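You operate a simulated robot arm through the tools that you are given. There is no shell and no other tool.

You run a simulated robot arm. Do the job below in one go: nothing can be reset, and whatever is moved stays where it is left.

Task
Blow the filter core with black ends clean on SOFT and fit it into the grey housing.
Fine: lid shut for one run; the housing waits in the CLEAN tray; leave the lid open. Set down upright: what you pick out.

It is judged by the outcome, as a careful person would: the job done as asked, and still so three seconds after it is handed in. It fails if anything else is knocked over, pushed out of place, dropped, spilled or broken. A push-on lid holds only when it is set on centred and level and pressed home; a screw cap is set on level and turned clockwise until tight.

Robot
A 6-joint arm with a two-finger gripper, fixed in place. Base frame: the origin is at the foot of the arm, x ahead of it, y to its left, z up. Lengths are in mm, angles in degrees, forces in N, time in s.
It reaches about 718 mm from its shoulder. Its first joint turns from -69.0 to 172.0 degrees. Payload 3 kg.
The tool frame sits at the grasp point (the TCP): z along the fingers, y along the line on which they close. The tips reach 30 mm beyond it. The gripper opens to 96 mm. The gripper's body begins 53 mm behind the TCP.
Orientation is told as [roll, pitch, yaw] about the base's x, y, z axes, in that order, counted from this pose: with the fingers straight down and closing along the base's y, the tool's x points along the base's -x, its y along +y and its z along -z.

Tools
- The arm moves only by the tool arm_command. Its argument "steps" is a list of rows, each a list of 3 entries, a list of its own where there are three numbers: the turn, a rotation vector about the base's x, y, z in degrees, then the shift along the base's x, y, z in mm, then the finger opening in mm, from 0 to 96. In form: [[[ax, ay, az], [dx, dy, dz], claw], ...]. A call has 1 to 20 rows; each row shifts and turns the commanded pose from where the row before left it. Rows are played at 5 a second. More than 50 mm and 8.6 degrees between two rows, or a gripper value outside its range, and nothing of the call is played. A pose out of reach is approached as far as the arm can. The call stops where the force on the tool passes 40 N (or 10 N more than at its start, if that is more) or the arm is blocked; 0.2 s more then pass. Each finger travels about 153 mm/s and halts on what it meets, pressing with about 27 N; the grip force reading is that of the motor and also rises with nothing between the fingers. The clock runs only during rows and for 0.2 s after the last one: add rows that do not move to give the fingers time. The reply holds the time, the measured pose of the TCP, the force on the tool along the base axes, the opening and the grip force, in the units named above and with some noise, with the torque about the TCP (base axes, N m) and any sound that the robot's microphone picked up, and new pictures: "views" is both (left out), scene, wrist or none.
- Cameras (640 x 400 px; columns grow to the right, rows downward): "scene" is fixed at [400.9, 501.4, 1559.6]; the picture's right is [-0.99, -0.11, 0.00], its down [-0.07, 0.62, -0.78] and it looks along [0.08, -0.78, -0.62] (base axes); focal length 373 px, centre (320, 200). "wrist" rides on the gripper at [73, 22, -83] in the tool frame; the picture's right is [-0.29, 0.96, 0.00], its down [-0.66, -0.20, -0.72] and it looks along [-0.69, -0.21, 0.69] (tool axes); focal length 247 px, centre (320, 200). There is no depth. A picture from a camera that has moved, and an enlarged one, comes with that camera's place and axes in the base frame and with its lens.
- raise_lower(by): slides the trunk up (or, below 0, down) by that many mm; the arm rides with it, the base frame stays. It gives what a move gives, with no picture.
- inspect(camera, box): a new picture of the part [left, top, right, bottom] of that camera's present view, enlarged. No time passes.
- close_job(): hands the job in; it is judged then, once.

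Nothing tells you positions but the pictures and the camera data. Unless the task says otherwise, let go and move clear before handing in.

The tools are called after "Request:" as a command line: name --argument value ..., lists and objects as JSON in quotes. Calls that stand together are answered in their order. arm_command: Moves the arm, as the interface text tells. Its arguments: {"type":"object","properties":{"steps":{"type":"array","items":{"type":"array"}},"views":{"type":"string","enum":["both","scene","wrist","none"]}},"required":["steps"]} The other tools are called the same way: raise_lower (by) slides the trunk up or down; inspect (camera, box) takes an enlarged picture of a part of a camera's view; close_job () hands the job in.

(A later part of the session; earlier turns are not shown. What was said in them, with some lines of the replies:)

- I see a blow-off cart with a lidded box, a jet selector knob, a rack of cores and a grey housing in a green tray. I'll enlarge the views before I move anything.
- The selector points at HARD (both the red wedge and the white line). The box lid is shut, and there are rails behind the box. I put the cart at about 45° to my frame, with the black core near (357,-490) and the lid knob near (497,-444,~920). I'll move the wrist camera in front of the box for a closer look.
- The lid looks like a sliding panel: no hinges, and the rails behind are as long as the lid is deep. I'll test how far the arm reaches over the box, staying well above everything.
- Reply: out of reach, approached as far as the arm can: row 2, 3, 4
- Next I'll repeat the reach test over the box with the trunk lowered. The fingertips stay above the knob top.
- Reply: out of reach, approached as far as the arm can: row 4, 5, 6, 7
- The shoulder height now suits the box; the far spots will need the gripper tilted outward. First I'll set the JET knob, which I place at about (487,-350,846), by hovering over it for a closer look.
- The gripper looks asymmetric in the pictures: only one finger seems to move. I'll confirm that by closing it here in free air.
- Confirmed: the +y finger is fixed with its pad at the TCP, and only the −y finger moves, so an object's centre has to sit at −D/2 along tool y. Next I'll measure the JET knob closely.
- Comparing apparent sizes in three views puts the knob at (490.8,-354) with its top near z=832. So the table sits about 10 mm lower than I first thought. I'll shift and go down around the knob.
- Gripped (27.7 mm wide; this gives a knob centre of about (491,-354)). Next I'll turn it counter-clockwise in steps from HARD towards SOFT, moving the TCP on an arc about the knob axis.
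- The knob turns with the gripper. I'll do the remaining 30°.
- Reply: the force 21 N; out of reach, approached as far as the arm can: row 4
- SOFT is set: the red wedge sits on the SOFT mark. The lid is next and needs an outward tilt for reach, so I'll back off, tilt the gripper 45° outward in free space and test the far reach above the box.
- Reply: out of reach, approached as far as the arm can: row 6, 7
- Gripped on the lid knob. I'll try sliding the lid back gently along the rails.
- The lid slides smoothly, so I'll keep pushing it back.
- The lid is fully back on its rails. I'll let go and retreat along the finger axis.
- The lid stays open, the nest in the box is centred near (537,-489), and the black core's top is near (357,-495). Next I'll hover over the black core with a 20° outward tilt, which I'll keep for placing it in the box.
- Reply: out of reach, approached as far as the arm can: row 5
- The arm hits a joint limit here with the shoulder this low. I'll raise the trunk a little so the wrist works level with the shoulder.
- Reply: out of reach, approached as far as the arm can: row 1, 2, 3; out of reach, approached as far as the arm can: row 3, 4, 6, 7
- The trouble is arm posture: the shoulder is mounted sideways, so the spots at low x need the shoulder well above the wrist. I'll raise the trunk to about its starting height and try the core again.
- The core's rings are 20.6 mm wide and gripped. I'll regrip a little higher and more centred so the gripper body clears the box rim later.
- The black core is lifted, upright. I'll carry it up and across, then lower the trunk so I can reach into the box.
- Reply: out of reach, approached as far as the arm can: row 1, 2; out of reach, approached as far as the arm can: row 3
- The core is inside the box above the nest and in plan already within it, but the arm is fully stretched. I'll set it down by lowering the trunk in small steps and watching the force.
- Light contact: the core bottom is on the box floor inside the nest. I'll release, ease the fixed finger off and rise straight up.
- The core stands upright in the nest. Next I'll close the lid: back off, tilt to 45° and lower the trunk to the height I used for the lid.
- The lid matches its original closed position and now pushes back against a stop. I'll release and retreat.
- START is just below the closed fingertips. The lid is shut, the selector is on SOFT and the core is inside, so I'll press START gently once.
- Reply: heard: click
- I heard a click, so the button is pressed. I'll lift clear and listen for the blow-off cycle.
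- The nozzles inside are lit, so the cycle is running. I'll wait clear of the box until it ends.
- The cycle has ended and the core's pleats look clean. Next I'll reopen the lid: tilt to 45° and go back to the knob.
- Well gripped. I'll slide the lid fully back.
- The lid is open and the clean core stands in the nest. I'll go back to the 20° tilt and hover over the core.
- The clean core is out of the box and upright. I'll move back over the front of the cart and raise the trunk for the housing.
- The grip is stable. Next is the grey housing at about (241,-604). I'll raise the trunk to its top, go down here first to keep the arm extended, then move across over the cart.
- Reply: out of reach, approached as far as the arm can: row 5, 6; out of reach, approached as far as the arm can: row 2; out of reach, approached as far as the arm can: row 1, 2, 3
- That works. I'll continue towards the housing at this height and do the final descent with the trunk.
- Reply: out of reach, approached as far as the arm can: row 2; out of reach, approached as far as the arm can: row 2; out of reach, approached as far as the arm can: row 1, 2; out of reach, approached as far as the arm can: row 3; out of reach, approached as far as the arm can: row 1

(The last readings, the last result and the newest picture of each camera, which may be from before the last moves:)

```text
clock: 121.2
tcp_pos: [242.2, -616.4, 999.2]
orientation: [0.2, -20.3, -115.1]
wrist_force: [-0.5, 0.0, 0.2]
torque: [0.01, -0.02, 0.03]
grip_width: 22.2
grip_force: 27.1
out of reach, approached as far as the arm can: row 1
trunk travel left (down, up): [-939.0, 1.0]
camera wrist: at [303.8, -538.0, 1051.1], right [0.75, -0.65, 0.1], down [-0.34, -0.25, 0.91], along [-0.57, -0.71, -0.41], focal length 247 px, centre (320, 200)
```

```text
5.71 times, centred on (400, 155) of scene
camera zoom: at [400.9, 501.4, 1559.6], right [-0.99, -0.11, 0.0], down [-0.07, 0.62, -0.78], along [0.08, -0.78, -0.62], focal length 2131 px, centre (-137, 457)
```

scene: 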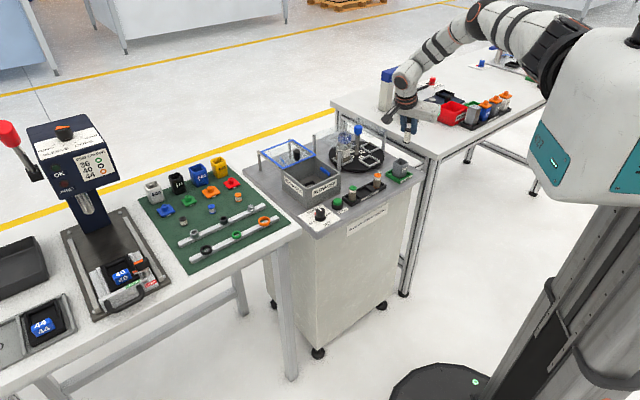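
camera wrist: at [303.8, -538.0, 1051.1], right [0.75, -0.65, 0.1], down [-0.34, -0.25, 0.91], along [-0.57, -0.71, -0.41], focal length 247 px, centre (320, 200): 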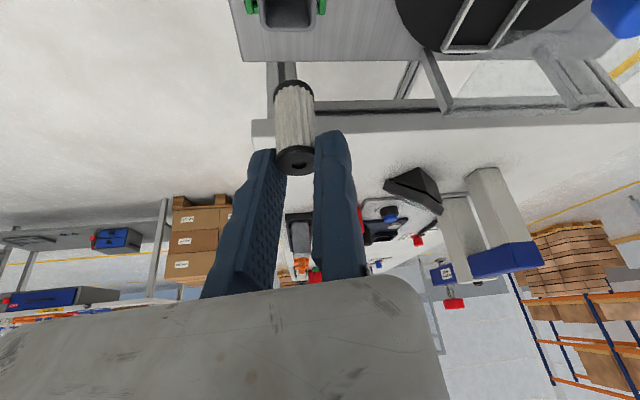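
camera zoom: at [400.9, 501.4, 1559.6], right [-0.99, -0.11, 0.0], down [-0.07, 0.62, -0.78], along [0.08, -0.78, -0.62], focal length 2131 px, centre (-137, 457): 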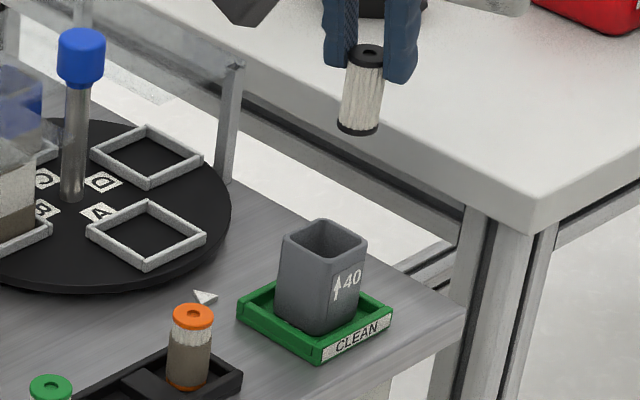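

Request:
arm_command --steps '[[[0, 0, 2], [2.1, -0.9, 0], 6], [[0, 0, 1.8], [1.9, -0.9, 0], 6], [[0, 0, 0], [0, 0, 0], 6]]' --views "both"

Request:
inspect --camera "wrist" --box '[230, 0, 350, 60]'

Request:
inspect --camera "scene" --box '[376, 120, 424, 190]'

Request:
inspect --camera "wrist" --box '[200, 60, 400, 220]'

```text
clock: 122.0
tcp_pos: [247.5, -617.3, 999.1]
orientation: [0.1, -20.3, -111.2]
wrist_force: [-0.3, 0.6, 0.3]
torque: [0.03, -0.01, 0.01]
grip_width: 21.8
grip_force: 26.6
trunk travel left (down, up): [-939.0, 1.0]
camera wrist: at [303.1, -535.4, 1051.3], right [0.79, -0.6, 0.1], down [-0.33, -0.27, 0.91], along [-0.52, -0.75, -0.41], focal length 247 px, centre (320, 200)
```

scene: 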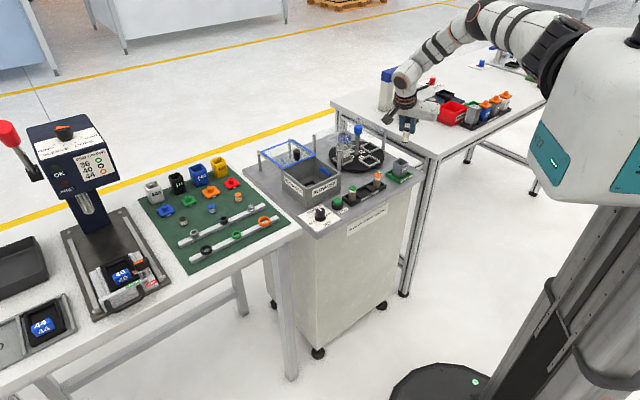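
wrist: 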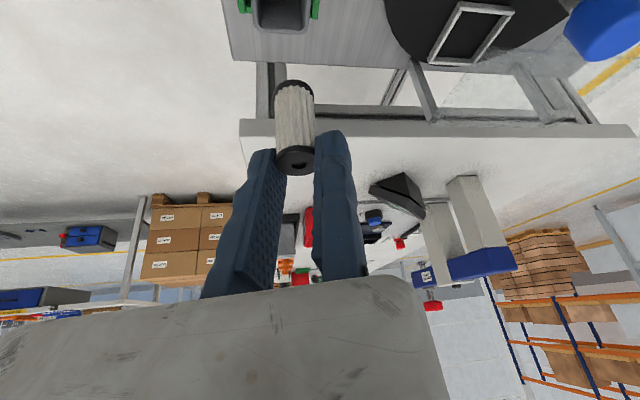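

```text
5.33 times, centred on (290, 30) of wrist
camera zoom: at [303.1, -535.4, 1051.3], right [0.79, -0.6, 0.1], down [-0.33, -0.27, 0.91], along [-0.52, -0.75, -0.41], focal length 1317 px, centre (480, 1107)
```

zoom: 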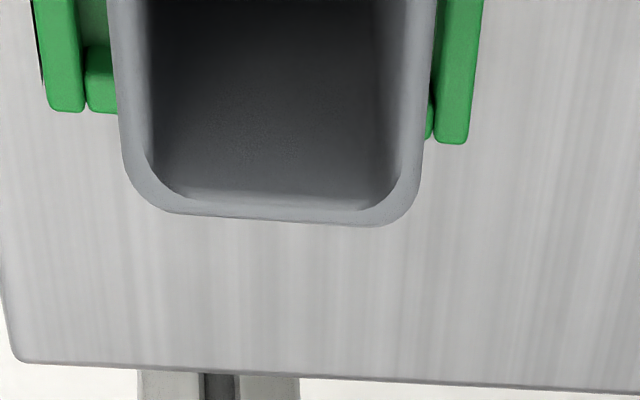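

```text
5.71 times, centred on (400, 155) of scene
camera zoom: at [400.9, 501.4, 1559.6], right [-0.99, -0.11, 0.0], down [-0.07, 0.62, -0.78], along [0.08, -0.78, -0.62], focal length 2131 px, centre (-137, 457)
```

zoom: 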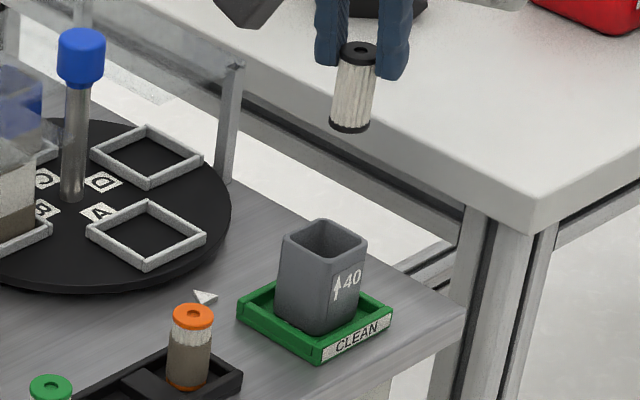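

```text
2.50 times, centred on (300, 140) of wrist
camera zoom: at [303.1, -535.4, 1051.3], right [0.79, -0.6, 0.1], down [-0.33, -0.27, 0.91], along [-0.52, -0.75, -0.41], focal length 617 px, centre (370, 350)
```

zoom: 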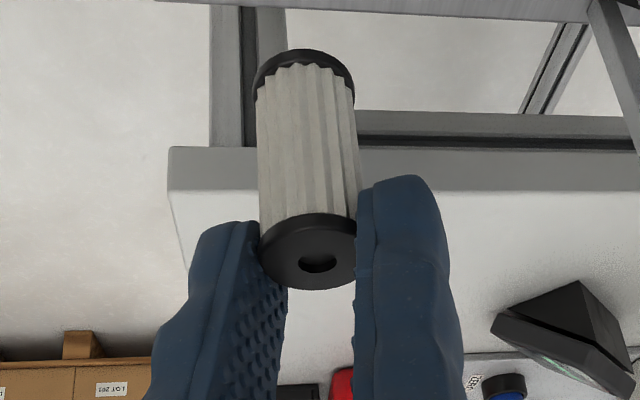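

Request:
inspect --camera "wrist" --box '[260, 70, 340, 190]'

Request:
inspect --camera "scene" --box '[396, 124, 416, 144]'

```text
3.33 times, centred on (300, 130) of wrist
camera zoom: at [303.1, -535.4, 1051.3], right [0.79, -0.6, 0.1], down [-0.33, -0.27, 0.91], along [-0.52, -0.75, -0.41], focal length 823 px, centre (387, 433)
```

zoom: 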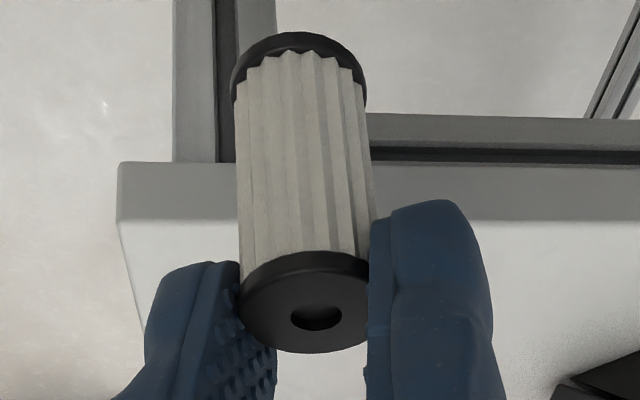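

```text
16.00 times, centred on (406, 134) of scene
camera zoom: at [400.9, 501.4, 1559.6], right [-0.99, -0.11, 0.0], down [-0.07, 0.62, -0.78], along [0.08, -0.78, -0.62], focal length 5967 px, centre (-1056, 1256)
```

zoom: 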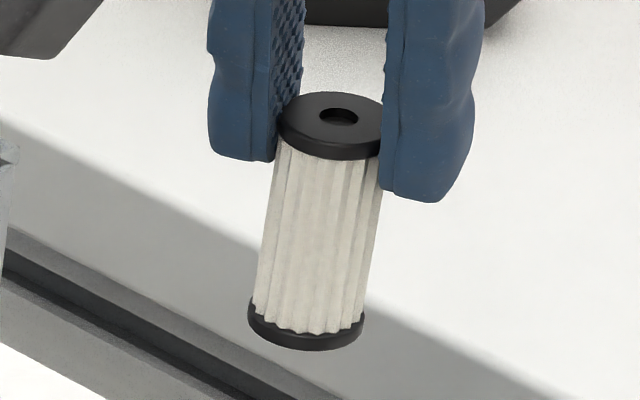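

The core hangs vertical over the housing, with its bottom still well above the rim. I'll lower the trunk until the core is just above the rim and check alignment there, where parallax is small.

Request:
raise_lower --by -68

Request:
inspect --camera "scene" --box '[380, 134, 420, 184]'

Request:
inspect --camera "wrist" --box '[220, 20, 380, 200]'

```text
clock: 123.0
tcp_pos: [247.6, -616.8, 930.3]
orientation: [0.2, -20.3, -111.3]
wrist_force: [0.5, -0.3, -0.5]
torque: [0.0, 0.04, -0.02]
grip_width: 22.1
grip_force: 26.9
trunk travel left (down, up): [-871.0, 69.0]
```

```text
8.00 times, centred on (400, 159) of scene
camera zoom: at [400.9, 501.4, 1559.6], right [-0.99, -0.11, 0.0], down [-0.07, 0.62, -0.78], along [0.08, -0.78, -0.62], focal length 2984 px, centre (-320, 528)
```

zoom: 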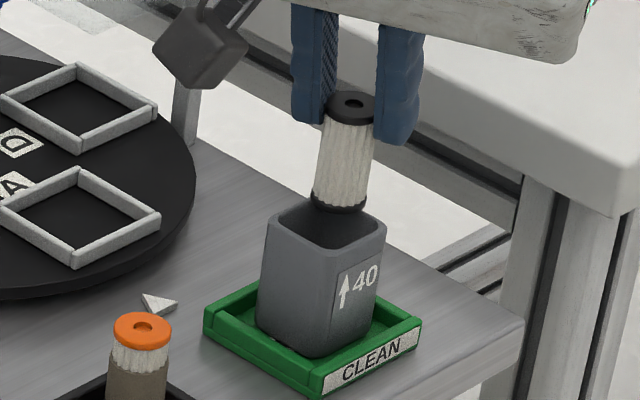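

```text
2.22 times, centred on (300, 110) of wrist
camera zoom: at [303.1, -535.3, 983.4], right [0.79, -0.6, 0.1], down [-0.33, -0.27, 0.91], along [-0.52, -0.75, -0.41], focal length 549 px, centre (364, 400)
```

zoom: 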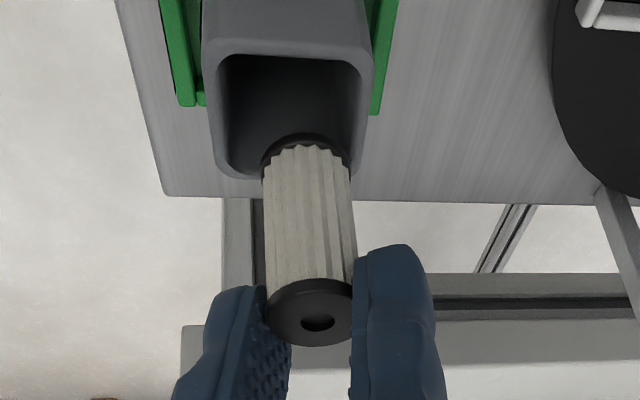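

Request:
raise_lower --by -9

Request:
inspect --camera "scene" --box '[388, 146, 412, 176]'

Request:
inspect --camera "wrist" --box '[240, 40, 360, 180]'

```text
clock: 123.6
tcp_pos: [247.4, -616.1, 923.6]
orientation: [0.4, -20.6, -111.3]
wrist_force: [-0.2, -3.5, 20.2]
torque: [-0.31, 0.38, 0.07]
grip_width: 22.1
grip_force: 27.1
trunk travel left (down, up): [-862.0, 78.0]
```

```text
13.33 times, centred on (400, 161) of scene
camera zoom: at [400.9, 501.4, 1559.6], right [-0.99, -0.11, 0.0], down [-0.07, 0.62, -0.78], along [0.08, -0.78, -0.62], focal length 4973 px, centre (-747, 720)
```

zoom: 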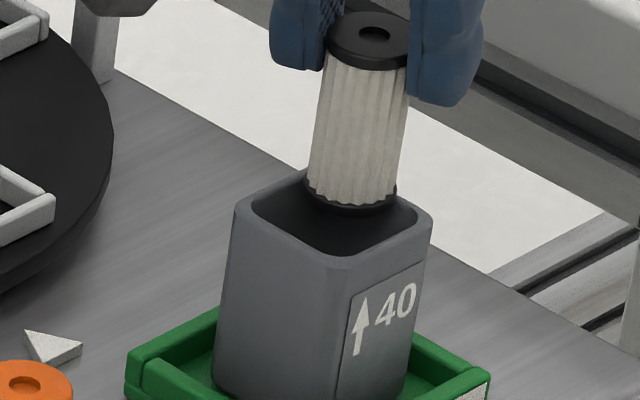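

```text
2.86 times, centred on (300, 110) of wrist
camera zoom: at [302.7, -534.1, 976.8], right [0.79, -0.6, 0.11], down [-0.33, -0.27, 0.91], along [-0.52, -0.75, -0.41], focal length 706 px, centre (377, 457)
```

zoom: 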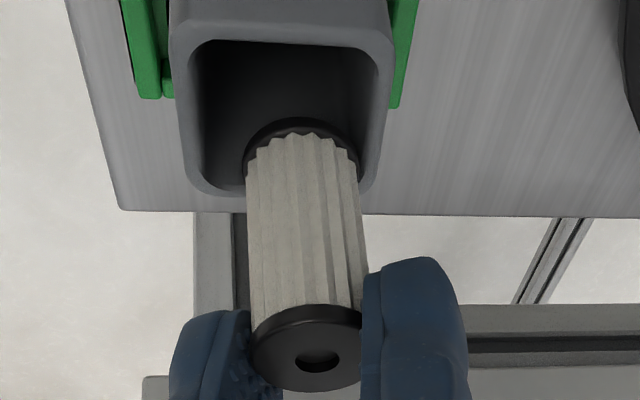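

The core touched the far rim, so it sits about 8 mm too far from me. I'll rise at once, then shift it towards the robot side.

Request:
raise_lower --by 14

Request:
inspect --camera "scene" --box '[380, 134, 420, 184]'

Request:
inspect --camera "wrist" --box '[220, 20, 380, 200]'

```text
clock: 124.2
tcp_pos: [248.2, -617.0, 936.0]
orientation: [0.3, -20.2, -111.3]
wrist_force: [-0.3, 0.3, -0.4]
torque: [-0.03, 0.0, -0.02]
grip_width: 21.8
grip_force: 26.3
trunk travel left (down, up): [-876.0, 64.0]
```

```text
8.00 times, centred on (400, 159) of scene
camera zoom: at [400.9, 501.4, 1559.6], right [-0.99, -0.11, 0.0], down [-0.07, 0.62, -0.78], along [0.08, -0.78, -0.62], focal length 2984 px, centre (-320, 528)
```

zoom: 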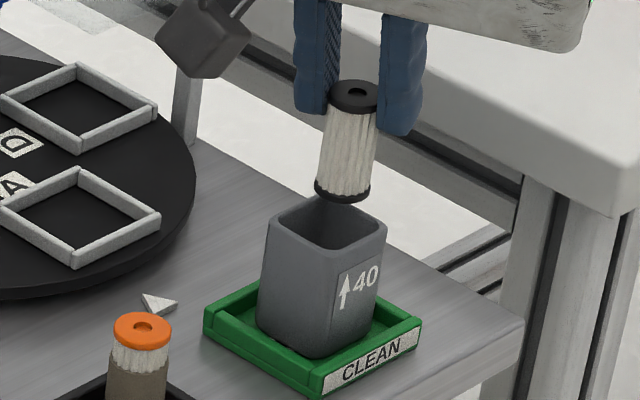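

```text
2.22 times, centred on (300, 110) of wrist
camera zoom: at [302.6, -534.4, 988.6], right [0.79, -0.6, 0.1], down [-0.33, -0.27, 0.91], along [-0.52, -0.75, -0.41], focal length 549 px, centre (364, 400)
```

zoom: 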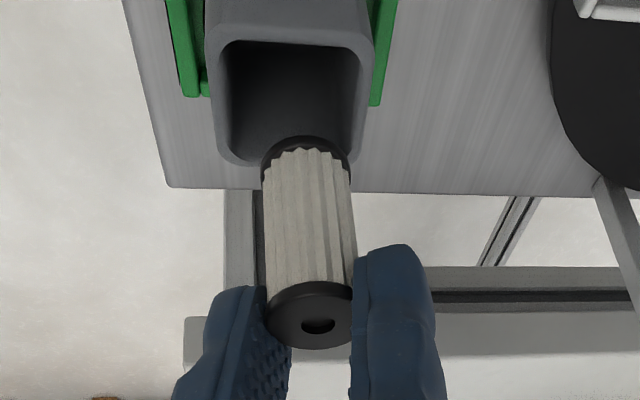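

Request:
arm_command --steps '[[[0, 0, 0], [1.5, 4, 0], 6], [[0, 0, 0], [1.5, 4, 0], 6], [[0, 0, 0], [0, 0, 0], 6]]' --views "both"

Request:
inspect --camera "scene" --box '[380, 134, 420, 184]'

Request:
inspect --camera "wrist" --box '[220, 20, 380, 200]'

```text
clock: 125.0
tcp_pos: [250.8, -610.3, 936.2]
orientation: [0.2, -20.1, -111.3]
wrist_force: [0.5, 0.5, -0.5]
torque: [0.0, -0.01, -0.02]
grip_width: 21.9
grip_force: 27.0
trunk travel left (down, up): [-876.0, 64.0]
camera wrist: at [306.3, -528.2, 988.0], right [0.79, -0.6, 0.1], down [-0.33, -0.27, 0.91], along [-0.52, -0.75, -0.41], focal length 247 px, centre (320, 200)
```

scene: 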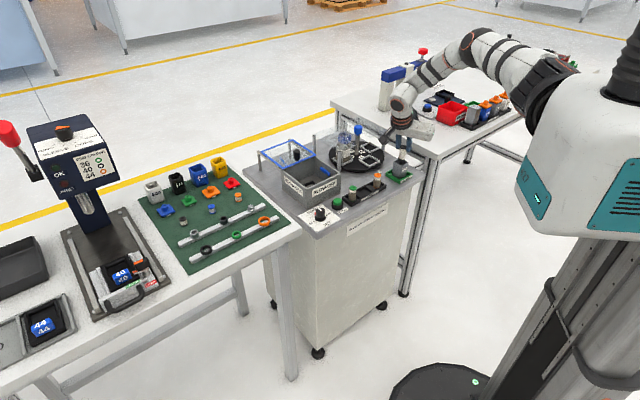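
wrist: 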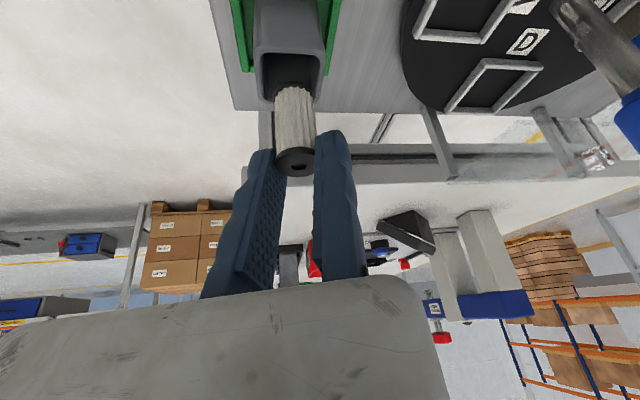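

```text
8.00 times, centred on (400, 159) of scene
camera zoom: at [400.9, 501.4, 1559.6], right [-0.99, -0.11, 0.0], down [-0.07, 0.62, -0.78], along [0.08, -0.78, -0.62], focal length 2984 px, centre (-320, 528)
```

zoom: 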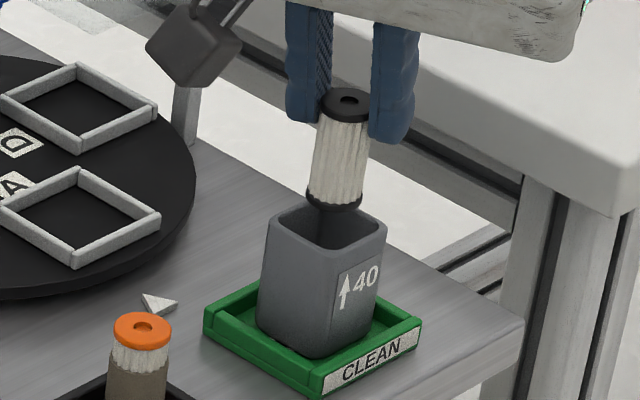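

```text
2.22 times, centred on (300, 110) of wrist
camera zoom: at [306.3, -528.2, 988.0], right [0.79, -0.6, 0.1], down [-0.33, -0.27, 0.91], along [-0.52, -0.75, -0.41], focal length 549 px, centre (364, 400)
```

zoom: 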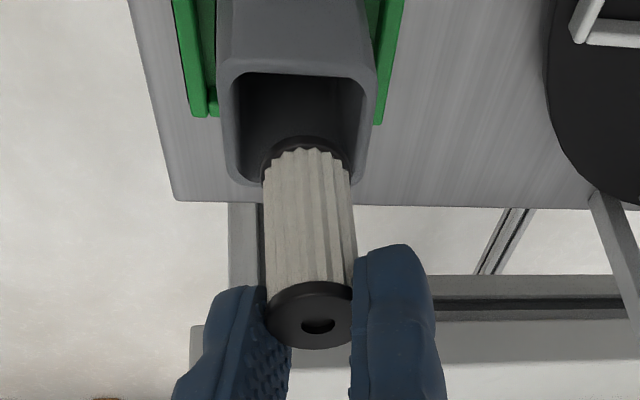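

Request:
arm_command --steps '[[[0, 0, 0], [0.5, 1.4, 0], 6], [[0, 0, 0], [0, 0, 0], 6]]' --views "none"

Request:
raise_lower --by -8

Request:
inspect --camera "scene" --box '[388, 146, 412, 176]'

Request:
inspect --camera "wrist" --box '[240, 40, 360, 180]'

```text
clock: 125.6
tcp_pos: [251.2, -608.5, 936.4]
orientation: [0.2, -20.2, -111.3]
wrist_force: [-0.1, -0.1, 0.4]
torque: [0.01, 0.0, 0.0]
grip_width: 21.8
grip_force: 26.8
trunk travel left (down, up): [-876.0, 64.0]
```

```text
clock: 126.2
tcp_pos: [252.7, -609.3, 928.4]
orientation: [0.2, -20.1, -111.3]
wrist_force: [1.0, -1.2, 0.1]
torque: [0.02, -0.02, -0.03]
grip_width: 21.9
grip_force: 27.2
trunk travel left (down, up): [-868.0, 72.0]
```

```text
13.33 times, centred on (400, 161) of scene
camera zoom: at [400.9, 501.4, 1559.6], right [-0.99, -0.11, 0.0], down [-0.07, 0.62, -0.78], along [0.08, -0.78, -0.62], focal length 4973 px, centre (-747, 720)
```

zoom: 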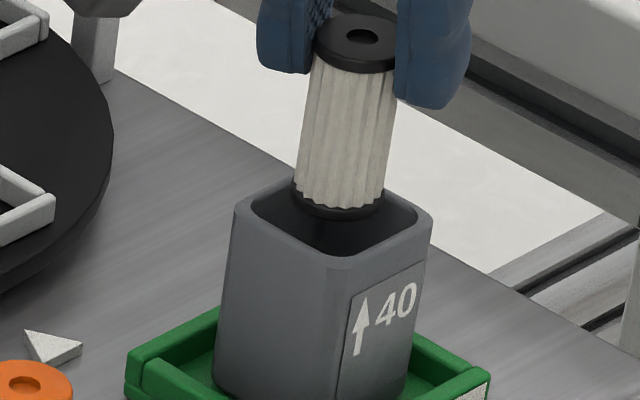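

```text
2.86 times, centred on (300, 110) of wrist
camera zoom: at [306.9, -527.0, 980.4], right [0.79, -0.6, 0.1], down [-0.33, -0.27, 0.91], along [-0.52, -0.75, -0.41], focal length 706 px, centre (377, 457)
```

zoom: 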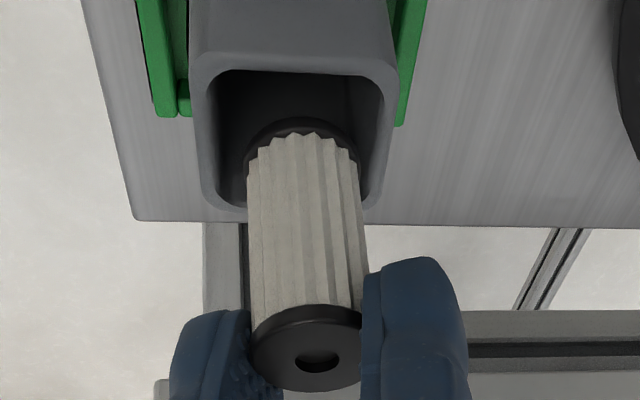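

Request:
arm_command --steps '[[[0, 0, 0], [0.5, 1.4, 0], 6], [[0, 0, 0], [0, 0, 0], 6]]' --views "none"

Request:
raise_lower --by -6

Request:
inspect --camera "scene" --box '[388, 146, 412, 176]'

Request:
inspect --camera "wrist" --box '[240, 40, 360, 180]'

```text
clock: 126.8
tcp_pos: [251.7, -607.4, 927.6]
orientation: [0.2, -20.2, -111.4]
wrist_force: [0.6, -0.6, -0.9]
torque: [-0.01, -0.01, 0.03]
grip_width: 22.0
grip_force: 27.5
trunk travel left (down, up): [-868.0, 72.0]
```

```text
clock: 127.4
tcp_pos: [252.1, -607.9, 921.0]
orientation: [0.2, -20.3, -111.4]
wrist_force: [-0.2, -0.4, -0.6]
torque: [0.0, -0.04, 0.04]
grip_width: 22.2
grip_force: 27.1
trunk travel left (down, up): [-862.0, 78.0]
```

```text
13.33 times, centred on (400, 161) of scene
camera zoom: at [400.9, 501.4, 1559.6], right [-0.99, -0.11, 0.0], down [-0.07, 0.62, -0.78], along [0.08, -0.78, -0.62], focal length 4973 px, centre (-747, 720)
```

zoom: 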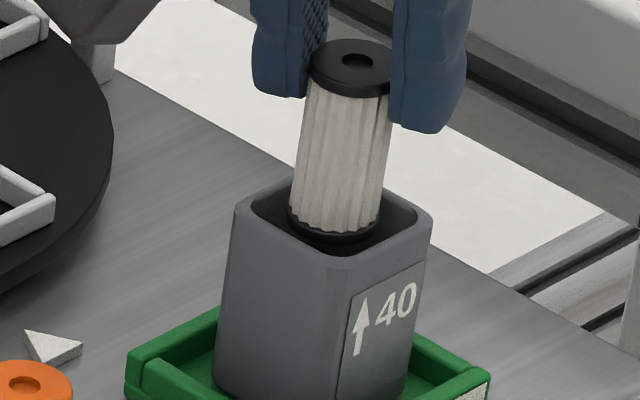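

```text
2.86 times, centred on (300, 110) of wrist
camera zoom: at [307.4, -525.2, 974.3], right [0.79, -0.6, 0.1], down [-0.33, -0.27, 0.91], along [-0.52, -0.75, -0.41], focal length 706 px, centre (377, 457)
```

zoom: 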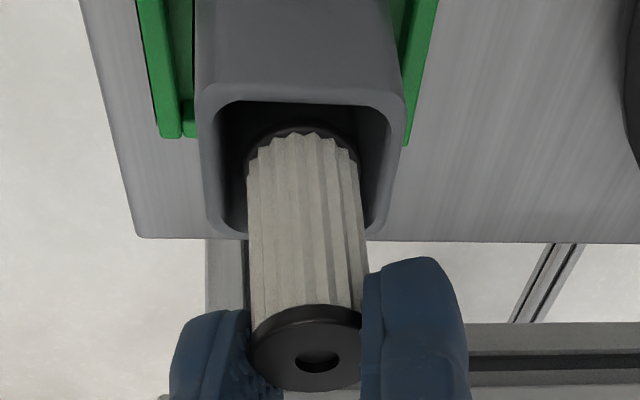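

The core is entering the housing with no contact force. I'll keep lowering in steps.

Request:
raise_lower --by -8

Request:
inspect --camera "scene" --box '[388, 146, 412, 176]'

Request:
inspect --camera "wrist" --box '[240, 40, 360, 180]'

```text
clock: 127.9
tcp_pos: [252.1, -607.1, 915.2]
orientation: [0.2, -20.2, -111.2]
wrist_force: [-0.9, -0.5, -0.7]
torque: [-0.02, 0.03, -0.01]
grip_width: 21.8
grip_force: 27.1
trunk travel left (down, up): [-854.0, 86.0]
```

```text
13.33 times, centred on (400, 161) of scene
camera zoom: at [400.9, 501.4, 1559.6], right [-0.99, -0.11, 0.0], down [-0.07, 0.62, -0.78], along [0.08, -0.78, -0.62], focal length 4973 px, centre (-747, 720)
```

zoom: 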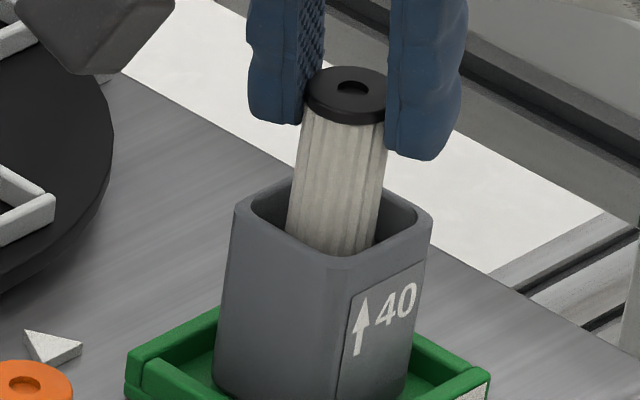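

```text
2.86 times, centred on (300, 110) of wrist
camera zoom: at [307.4, -525.2, 966.3], right [0.79, -0.6, 0.1], down [-0.33, -0.27, 0.91], along [-0.52, -0.75, -0.41], focal length 706 px, centre (377, 457)
```

zoom: 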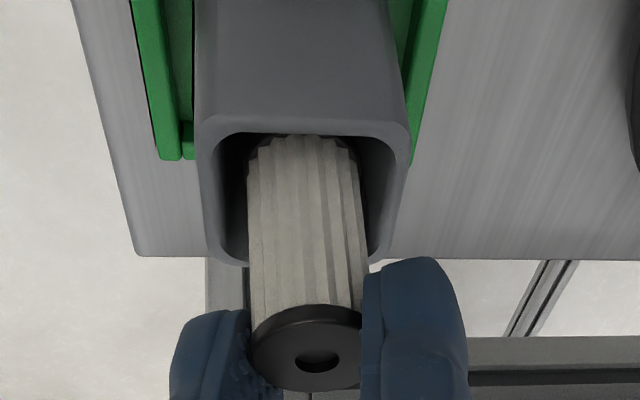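

Request:
raise_lower --by -8

Request:
inspect --camera "scene" --box '[388, 146, 412, 176]'

Request:
inspect --camera "wrist" --box '[240, 40, 360, 180]'

```text
clock: 128.5
tcp_pos: [252.8, -606.7, 906.0]
orientation: [0.2, -20.2, -111.3]
wrist_force: [0.6, -0.2, 0.6]
torque: [0.0, -0.02, 0.01]
grip_width: 22.0
grip_force: 27.3
trunk travel left (down, up): [-846.0, 94.0]
```

```text
13.33 times, centred on (400, 161) of scene
camera zoom: at [400.9, 501.4, 1559.6], right [-0.99, -0.11, 0.0], down [-0.07, 0.62, -0.78], along [0.08, -0.78, -0.62], focal length 4973 px, centre (-747, 720)
```

zoom: 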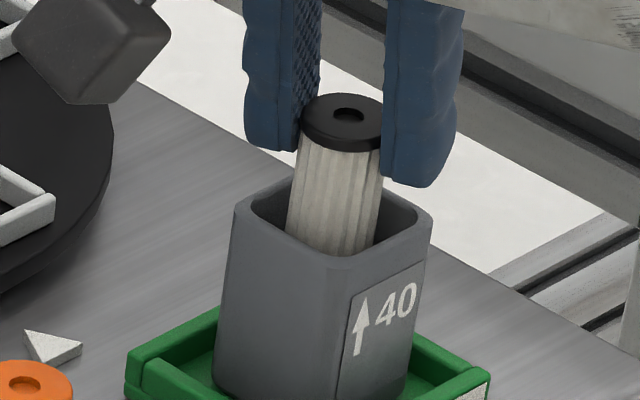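

```text
2.86 times, centred on (300, 110) of wrist
camera zoom: at [307.4, -525.2, 958.3], right [0.79, -0.6, 0.1], down [-0.33, -0.27, 0.91], along [-0.52, -0.75, -0.41], focal length 706 px, centre (377, 457)
```

zoom: 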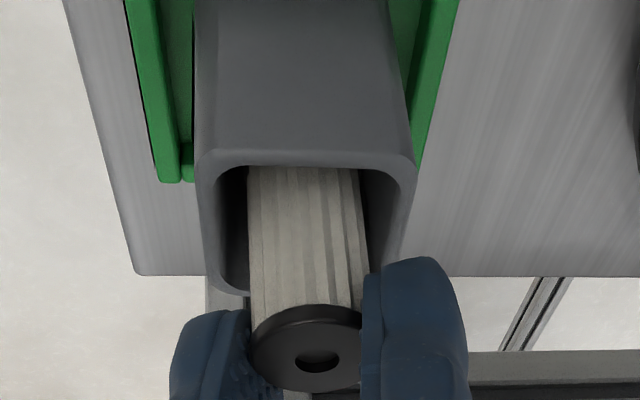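

Request:
raise_lower --by -8

Request:
inspect --camera "scene" --box '[388, 146, 412, 176]'

Request:
inspect --camera "wrist" --box '[240, 60, 360, 200]'

```text
clock: 129.1
tcp_pos: [252.2, -607.5, 898.2]
orientation: [0.3, -20.2, -111.3]
wrist_force: [0.3, -0.2, 0.5]
torque: [-0.02, 0.0, 0.0]
grip_width: 21.9
grip_force: 27.3
trunk travel left (down, up): [-838.0, 102.0]
```

```text
13.33 times, centred on (400, 161) of scene
camera zoom: at [400.9, 501.4, 1559.6], right [-0.99, -0.11, 0.0], down [-0.07, 0.62, -0.78], along [0.08, -0.78, -0.62], focal length 4973 px, centre (-747, 720)
```

zoom: 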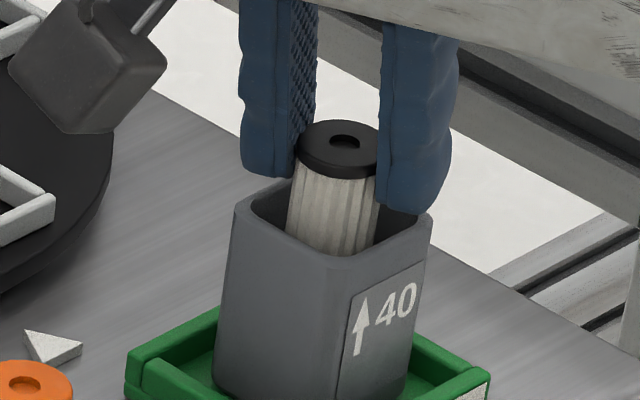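

```text
2.86 times, centred on (300, 130) of wrist
camera zoom: at [307.4, -525.2, 950.4], right [0.79, -0.6, 0.1], down [-0.33, -0.27, 0.91], along [-0.52, -0.75, -0.41], focal length 706 px, centre (377, 400)
```

zoom: 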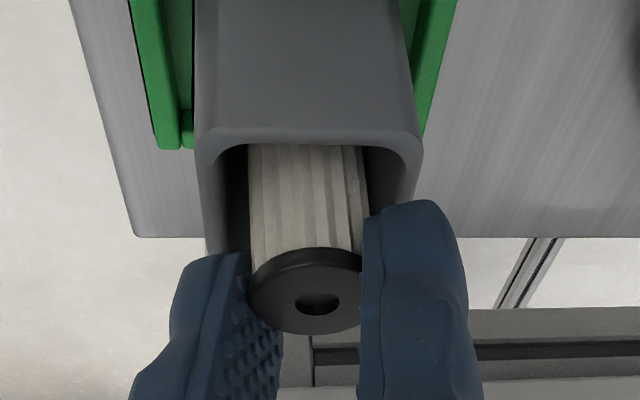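

Request:
raise_lower --by -4

Request:
inspect --camera "scene" --box '[388, 146, 412, 176]'

Request:
inspect --camera "wrist" --box '[240, 80, 360, 200]'

```text
clock: 129.6
tcp_pos: [252.3, -607.5, 894.9]
orientation: [0.2, -20.2, -111.3]
wrist_force: [-0.7, 0.0, -0.3]
torque: [-0.02, 0.01, 0.02]
grip_width: 22.2
grip_force: 27.0
trunk travel left (down, up): [-834.0, 106.0]
```

```text
13.33 times, centred on (400, 161) of scene
camera zoom: at [400.9, 501.4, 1559.6], right [-0.99, -0.11, 0.0], down [-0.07, 0.62, -0.78], along [0.08, -0.78, -0.62], focal length 4973 px, centre (-747, 720)
```

zoom: 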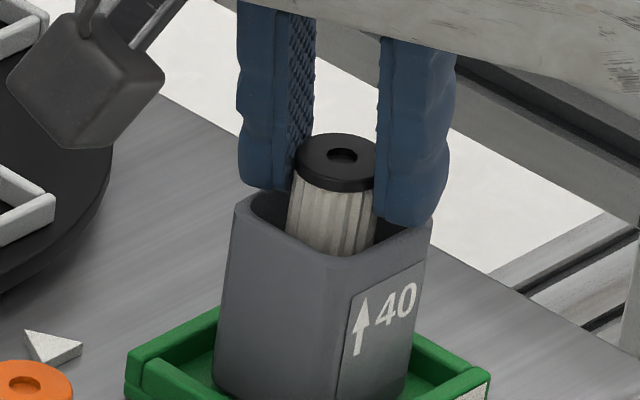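

```text
3.33 times, centred on (300, 140) of wrist
camera zoom: at [307.4, -525.2, 946.3], right [0.79, -0.6, 0.1], down [-0.33, -0.27, 0.91], along [-0.52, -0.75, -0.41], focal length 823 px, centre (387, 400)
```

zoom: 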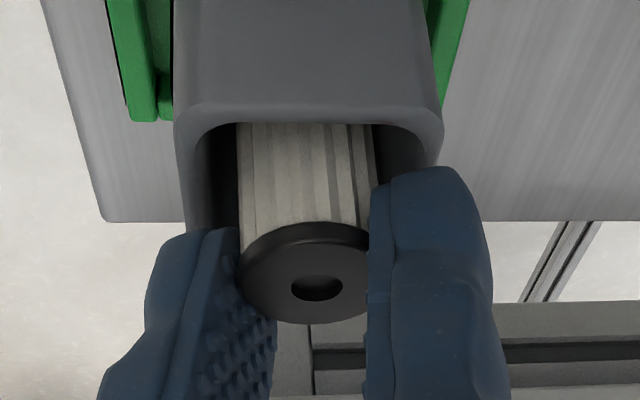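

Request:
raise_lower --by -2.5

Request:
inspect --camera "scene" --box '[390, 148, 410, 172]'

Request:
inspect --camera "wrist" --box '[250, 100, 350, 190]'

```text
clock: 130.1
tcp_pos: [251.4, -607.9, 892.5]
orientation: [0.2, -20.3, -111.2]
wrist_force: [0.9, -0.6, 8.2]
torque: [0.01, 0.11, -0.01]
grip_width: 21.8
grip_force: 27.1
trunk travel left (down, up): [-832.0, 108.0]
```

```text
16.00 times, centred on (400, 160) of scene
camera zoom: at [400.9, 501.4, 1559.6], right [-0.99, -0.11, 0.0], down [-0.07, 0.62, -0.78], along [0.08, -0.78, -0.62], focal length 5967 px, centre (-960, 840)
```

zoom: 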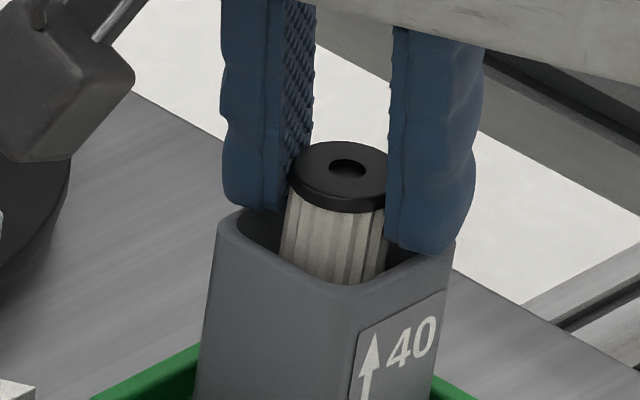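

```text
4.44 times, centred on (300, 145) of wrist
camera zoom: at [307.1, -524.4, 945.2], right [0.79, -0.6, 0.11], down [-0.33, -0.27, 0.91], along [-0.52, -0.75, -0.41], focal length 1098 px, centre (409, 444)
```

zoom: 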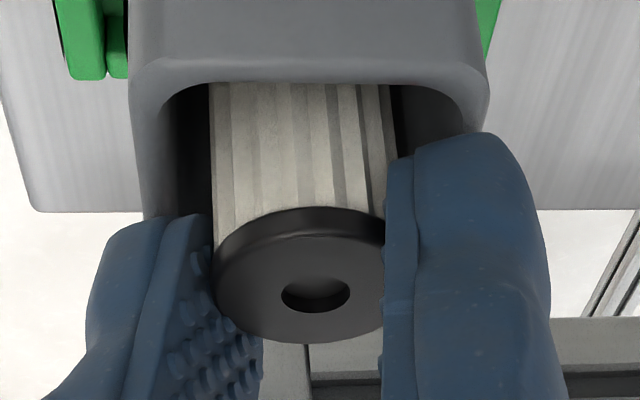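

The fingertips just touched the rim. I'll rise 2 mm so nothing drags, then release so the core slides down the housing well.

Request:
raise_lower --by 2

```text
clock: 130.6
tcp_pos: [251.4, -605.5, 893.4]
orientation: [0.1, -20.2, -111.3]
wrist_force: [0.3, -0.6, -0.5]
torque: [0.01, -0.01, -0.01]
grip_width: 22.2
grip_force: 27.5
trunk travel left (down, up): [-834.0, 106.0]
```

Request:
arm_command --steps '[[[0, 0, 0], [0, 0, 0], 23], [[0, 0, 0], [0, 0, 0], 25], [[0, 0, 0], [0, 0, 0], 28], [[0, 0, 0], [0, 0, 0], 32], [[0, 0, 0], [0, 0, 0], 34]]' --views "both"

Request:
inspect --camera "scene" --box '[390, 148, 410, 172]'

Request:
inspect --camera "wrist" --box '[250, 80, 350, 190]'

```text
clock: 131.8
tcp_pos: [251.9, -607.1, 893.0]
orientation: [0.2, -20.1, -111.3]
wrist_force: [-0.1, 0.2, 1.0]
torque: [0.0, 0.01, 0.0]
grip_width: 33.5
grip_force: 0.0
trunk travel left (down, up): [-834.0, 106.0]
camera wrist: at [307.5, -524.9, 946.2], right [0.79, -0.6, 0.1], down [-0.33, -0.27, 0.91], along [-0.52, -0.75, -0.41], focal length 247 px, centre (320, 200)
```

scene: 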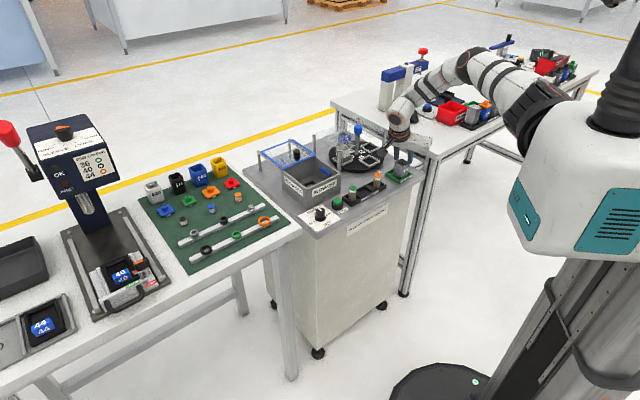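
wrist: 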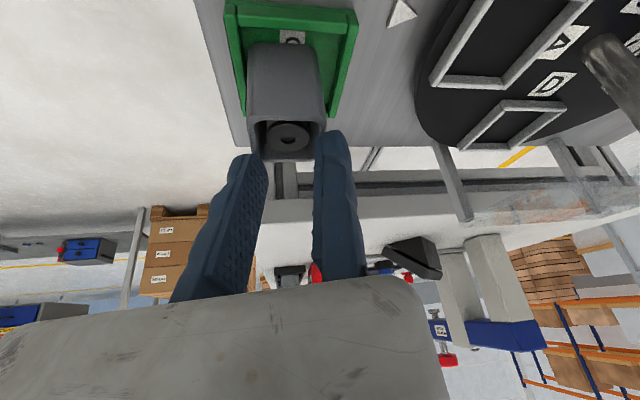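

```text
16.00 times, centred on (400, 160) of scene
camera zoom: at [400.9, 501.4, 1559.6], right [-0.99, -0.11, 0.0], down [-0.07, 0.62, -0.78], along [0.08, -0.78, -0.62], focal length 5967 px, centre (-960, 840)
```

zoom: 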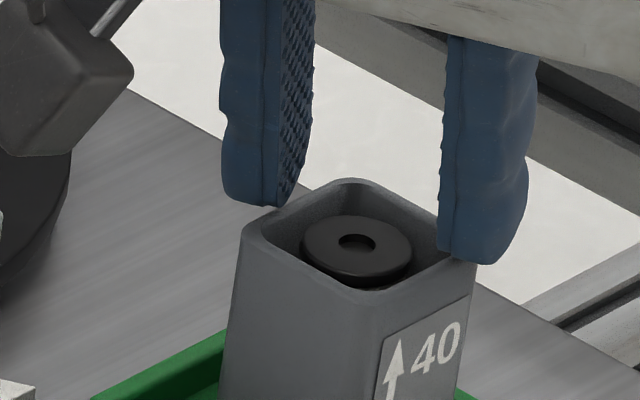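

```text
3.64 times, centred on (300, 135) of wrist
camera zoom: at [307.5, -524.9, 946.2], right [0.79, -0.6, 0.1], down [-0.33, -0.27, 0.91], along [-0.52, -0.75, -0.41], focal length 898 px, centre (393, 436)
```

zoom: 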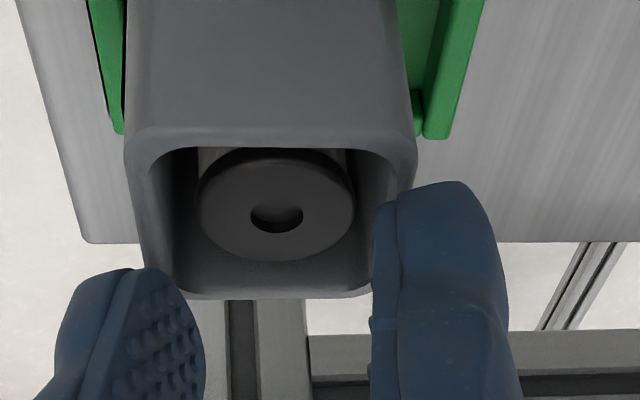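

Request:
inspect --camera "scene" --box '[376, 140, 424, 190]'

Request:
inspect --camera "wrist" --box '[200, 0, 400, 180]'

```text
8.00 times, centred on (400, 165) of scene
camera zoom: at [400.9, 501.4, 1559.6], right [-0.99, -0.11, 0.0], down [-0.07, 0.62, -0.78], along [0.08, -0.78, -0.62], focal length 2984 px, centre (-320, 480)
```

zoom: 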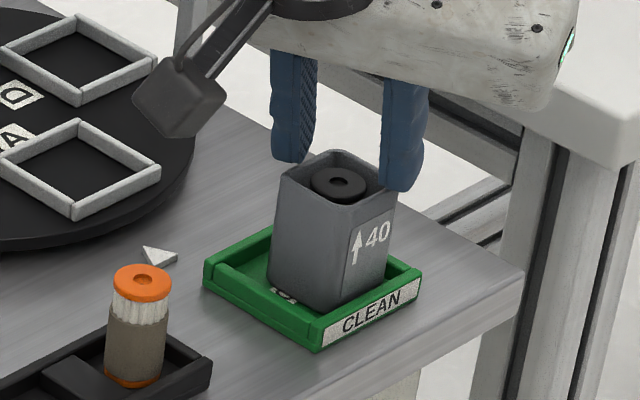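

```text
2.22 times, centred on (300, 90) of wrist
camera zoom: at [307.5, -524.9, 946.2], right [0.79, -0.6, 0.1], down [-0.33, -0.27, 0.91], along [-0.52, -0.75, -0.41], focal length 549 px, centre (364, 444)
```

zoom: 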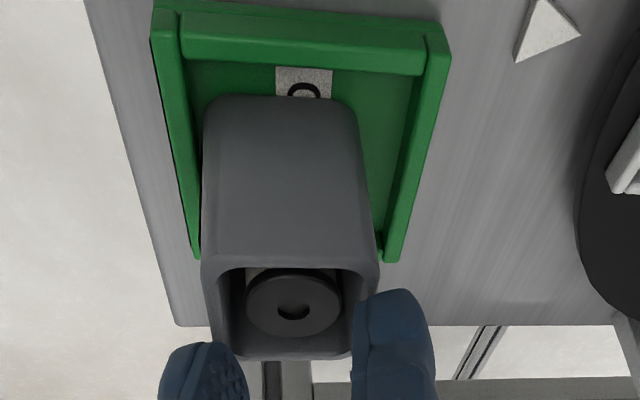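

The core is seated upright in the housing. The opening finger dragged the housing a few millimetres, but it's still inside the CLEAN tray. I'll rise straight up before moving anything else.

Request:
raise_lower --by 60

Request:
inspect --camera "scene" --box '[376, 140, 424, 190]'

Request:
inspect --camera "wrist" --box '[200, 0, 400, 120]'

```text
clock: 132.8
tcp_pos: [252.2, -607.5, 952.5]
orientation: [0.1, -20.2, -111.2]
wrist_force: [0.2, -0.5, 0.2]
torque: [-0.03, -0.02, 0.03]
grip_width: 34.0
grip_force: 0.0
trunk travel left (down, up): [-894.0, 46.0]
```

```text
8.00 times, centred on (400, 165) of scene
camera zoom: at [400.9, 501.4, 1559.6], right [-0.99, -0.11, 0.0], down [-0.07, 0.62, -0.78], along [0.08, -0.78, -0.62], focal length 2984 px, centre (-320, 480)
```

zoom: 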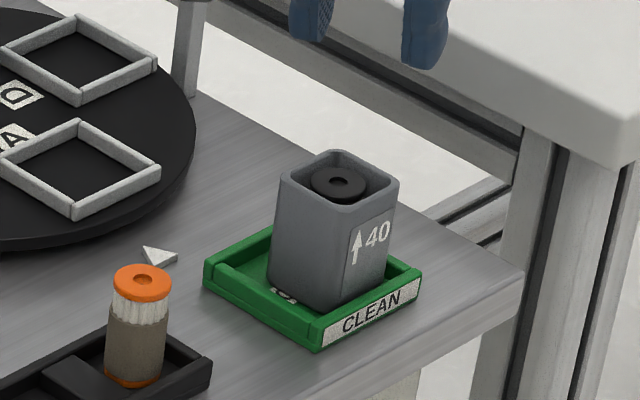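

```text
3.20 times, centred on (300, 60) of wrist
camera zoom: at [307.4, -525.2, 1005.9], right [0.79, -0.6, 0.1], down [-0.33, -0.27, 0.91], along [-0.52, -0.75, -0.41], focal length 790 px, centre (384, 648)
```

zoom: 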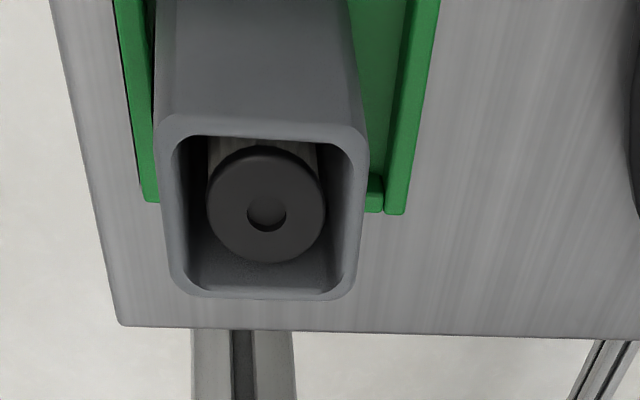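

The core sits upright in the grey housing, which is still in the CLEAN tray, and the lid is open. I'll move the arm clear and do a last check.

Request:
raise_lower --by 45

Request:
arm_command --steps '[[[0, 0, 0], [10, 25, 10], 40], [[0, 0, 0], [15, 30, 10], 40], [[0, 0, 0], [15, 30, 10], 40], [[0, 0, 0], [15, 30, 10], 40], [[0, 0, 0], [15, 30, 10], 40], [[0, 0, 0], [0, 0, 0], 40]]' --views "both"

Request:
inspect --camera "scene" --box '[240, 110, 440, 235]'

Request:
inspect --camera "scene" --box '[376, 140, 424, 190]'

```text
clock: 133.7
tcp_pos: [251.5, -606.7, 997.9]
orientation: [0.1, -20.1, -111.3]
wrist_force: [-0.3, -0.8, 0.5]
torque: [-0.01, 0.0, -0.01]
grip_width: 34.1
grip_force: 0.1
trunk travel left (down, up): [-939.0, 1.0]
```

```text
clock: 135.1
tcp_pos: [328.7, -456.7, 1045.4]
orientation: [0.2, -20.0, -111.3]
wrist_force: [-0.1, -0.7, 0.2]
torque: [0.03, -0.01, -0.02]
grip_width: 40.2
grip_force: 0.1
out of reach, approached as far as the arm can: row 2
trunk travel left (down, up): [-939.0, 1.0]
camera wrist: at [383.6, -374.5, 1096.9], right [0.79, -0.6, 0.1], down [-0.33, -0.27, 0.91], along [-0.52, -0.75, -0.41], focal length 247 px, centre (320, 200)
```

scene: 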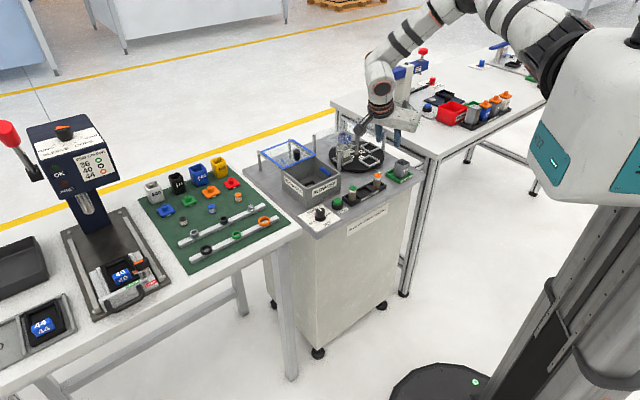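
wrist: 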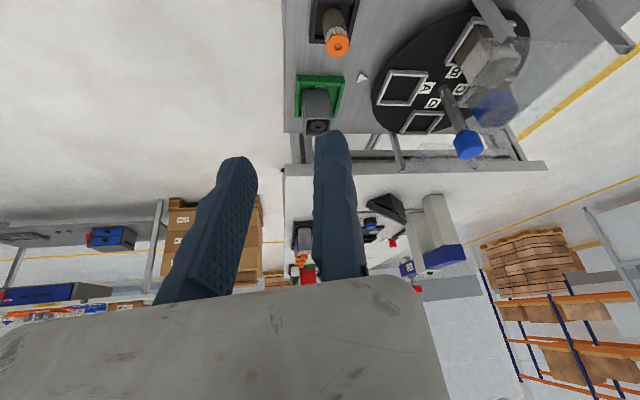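

```text
3.20 times, centred on (340, 172) of scene
camera zoom: at [400.9, 501.4, 1559.6], right [-0.99, -0.11, 0.0], down [-0.07, 0.62, -0.78], along [0.08, -0.78, -0.62], focal length 1194 px, centre (256, 288)
```

zoom: 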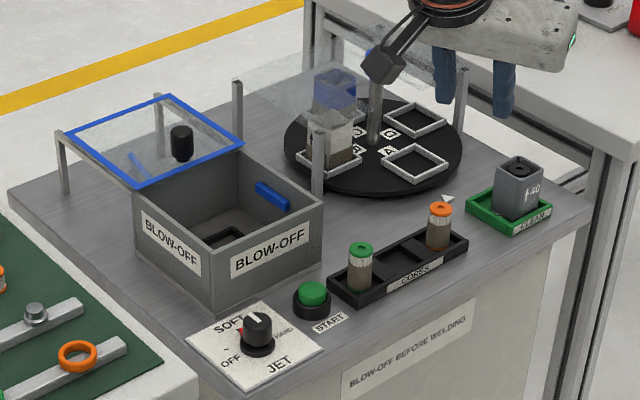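

```text
8.00 times, centred on (400, 165) of scene
camera zoom: at [400.9, 501.4, 1559.6], right [-0.99, -0.11, 0.0], down [-0.07, 0.62, -0.78], along [0.08, -0.78, -0.62], focal length 2984 px, centre (-320, 480)
```

zoom: 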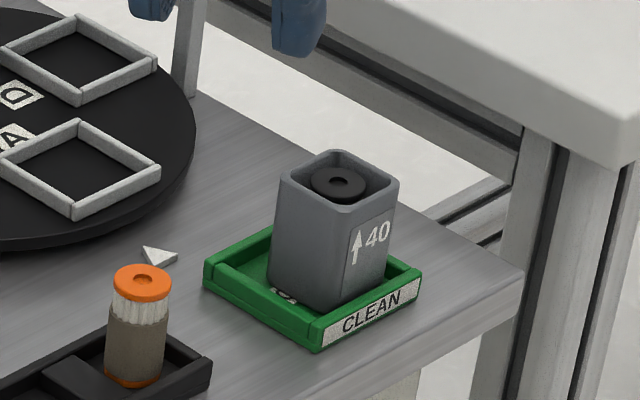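

Everything checks out: the clean black-ended core stands upright in the grey housing in the CLEAN tray, the lid is open, the selector is on SOFT and the arm is clear. I'm handing the job in.

Request:
close_job

```text
The job is handed in.
```

The job is handed in: the black-ended core got one blow-off run on SOFT with the lid shut. It now stands upright in the grey housing in the CLEAN tray.

- **Result:** The core's pleats look clean. The lid is open on its rails and the arm is clear. The other cores, the turntable and the rest of the cart look untouched.
- **Housing moved slightly:** As I let go of the core, the opening finger dragged the housing about 6 mm towards the front of its tray. It stayed upright and inside the tray, and I left it there.
- **Rough moments:** On my first try the core touched the far rim of the housing (about 20 N). I lifted off and realigned before going in. Because the fingers don't fit inside the housing, the core dropped about the last 25 mm to the bottom when I let go.
- **Selector:** The JET selector was on HARD when I started; I turned it to SOFT and left it there.
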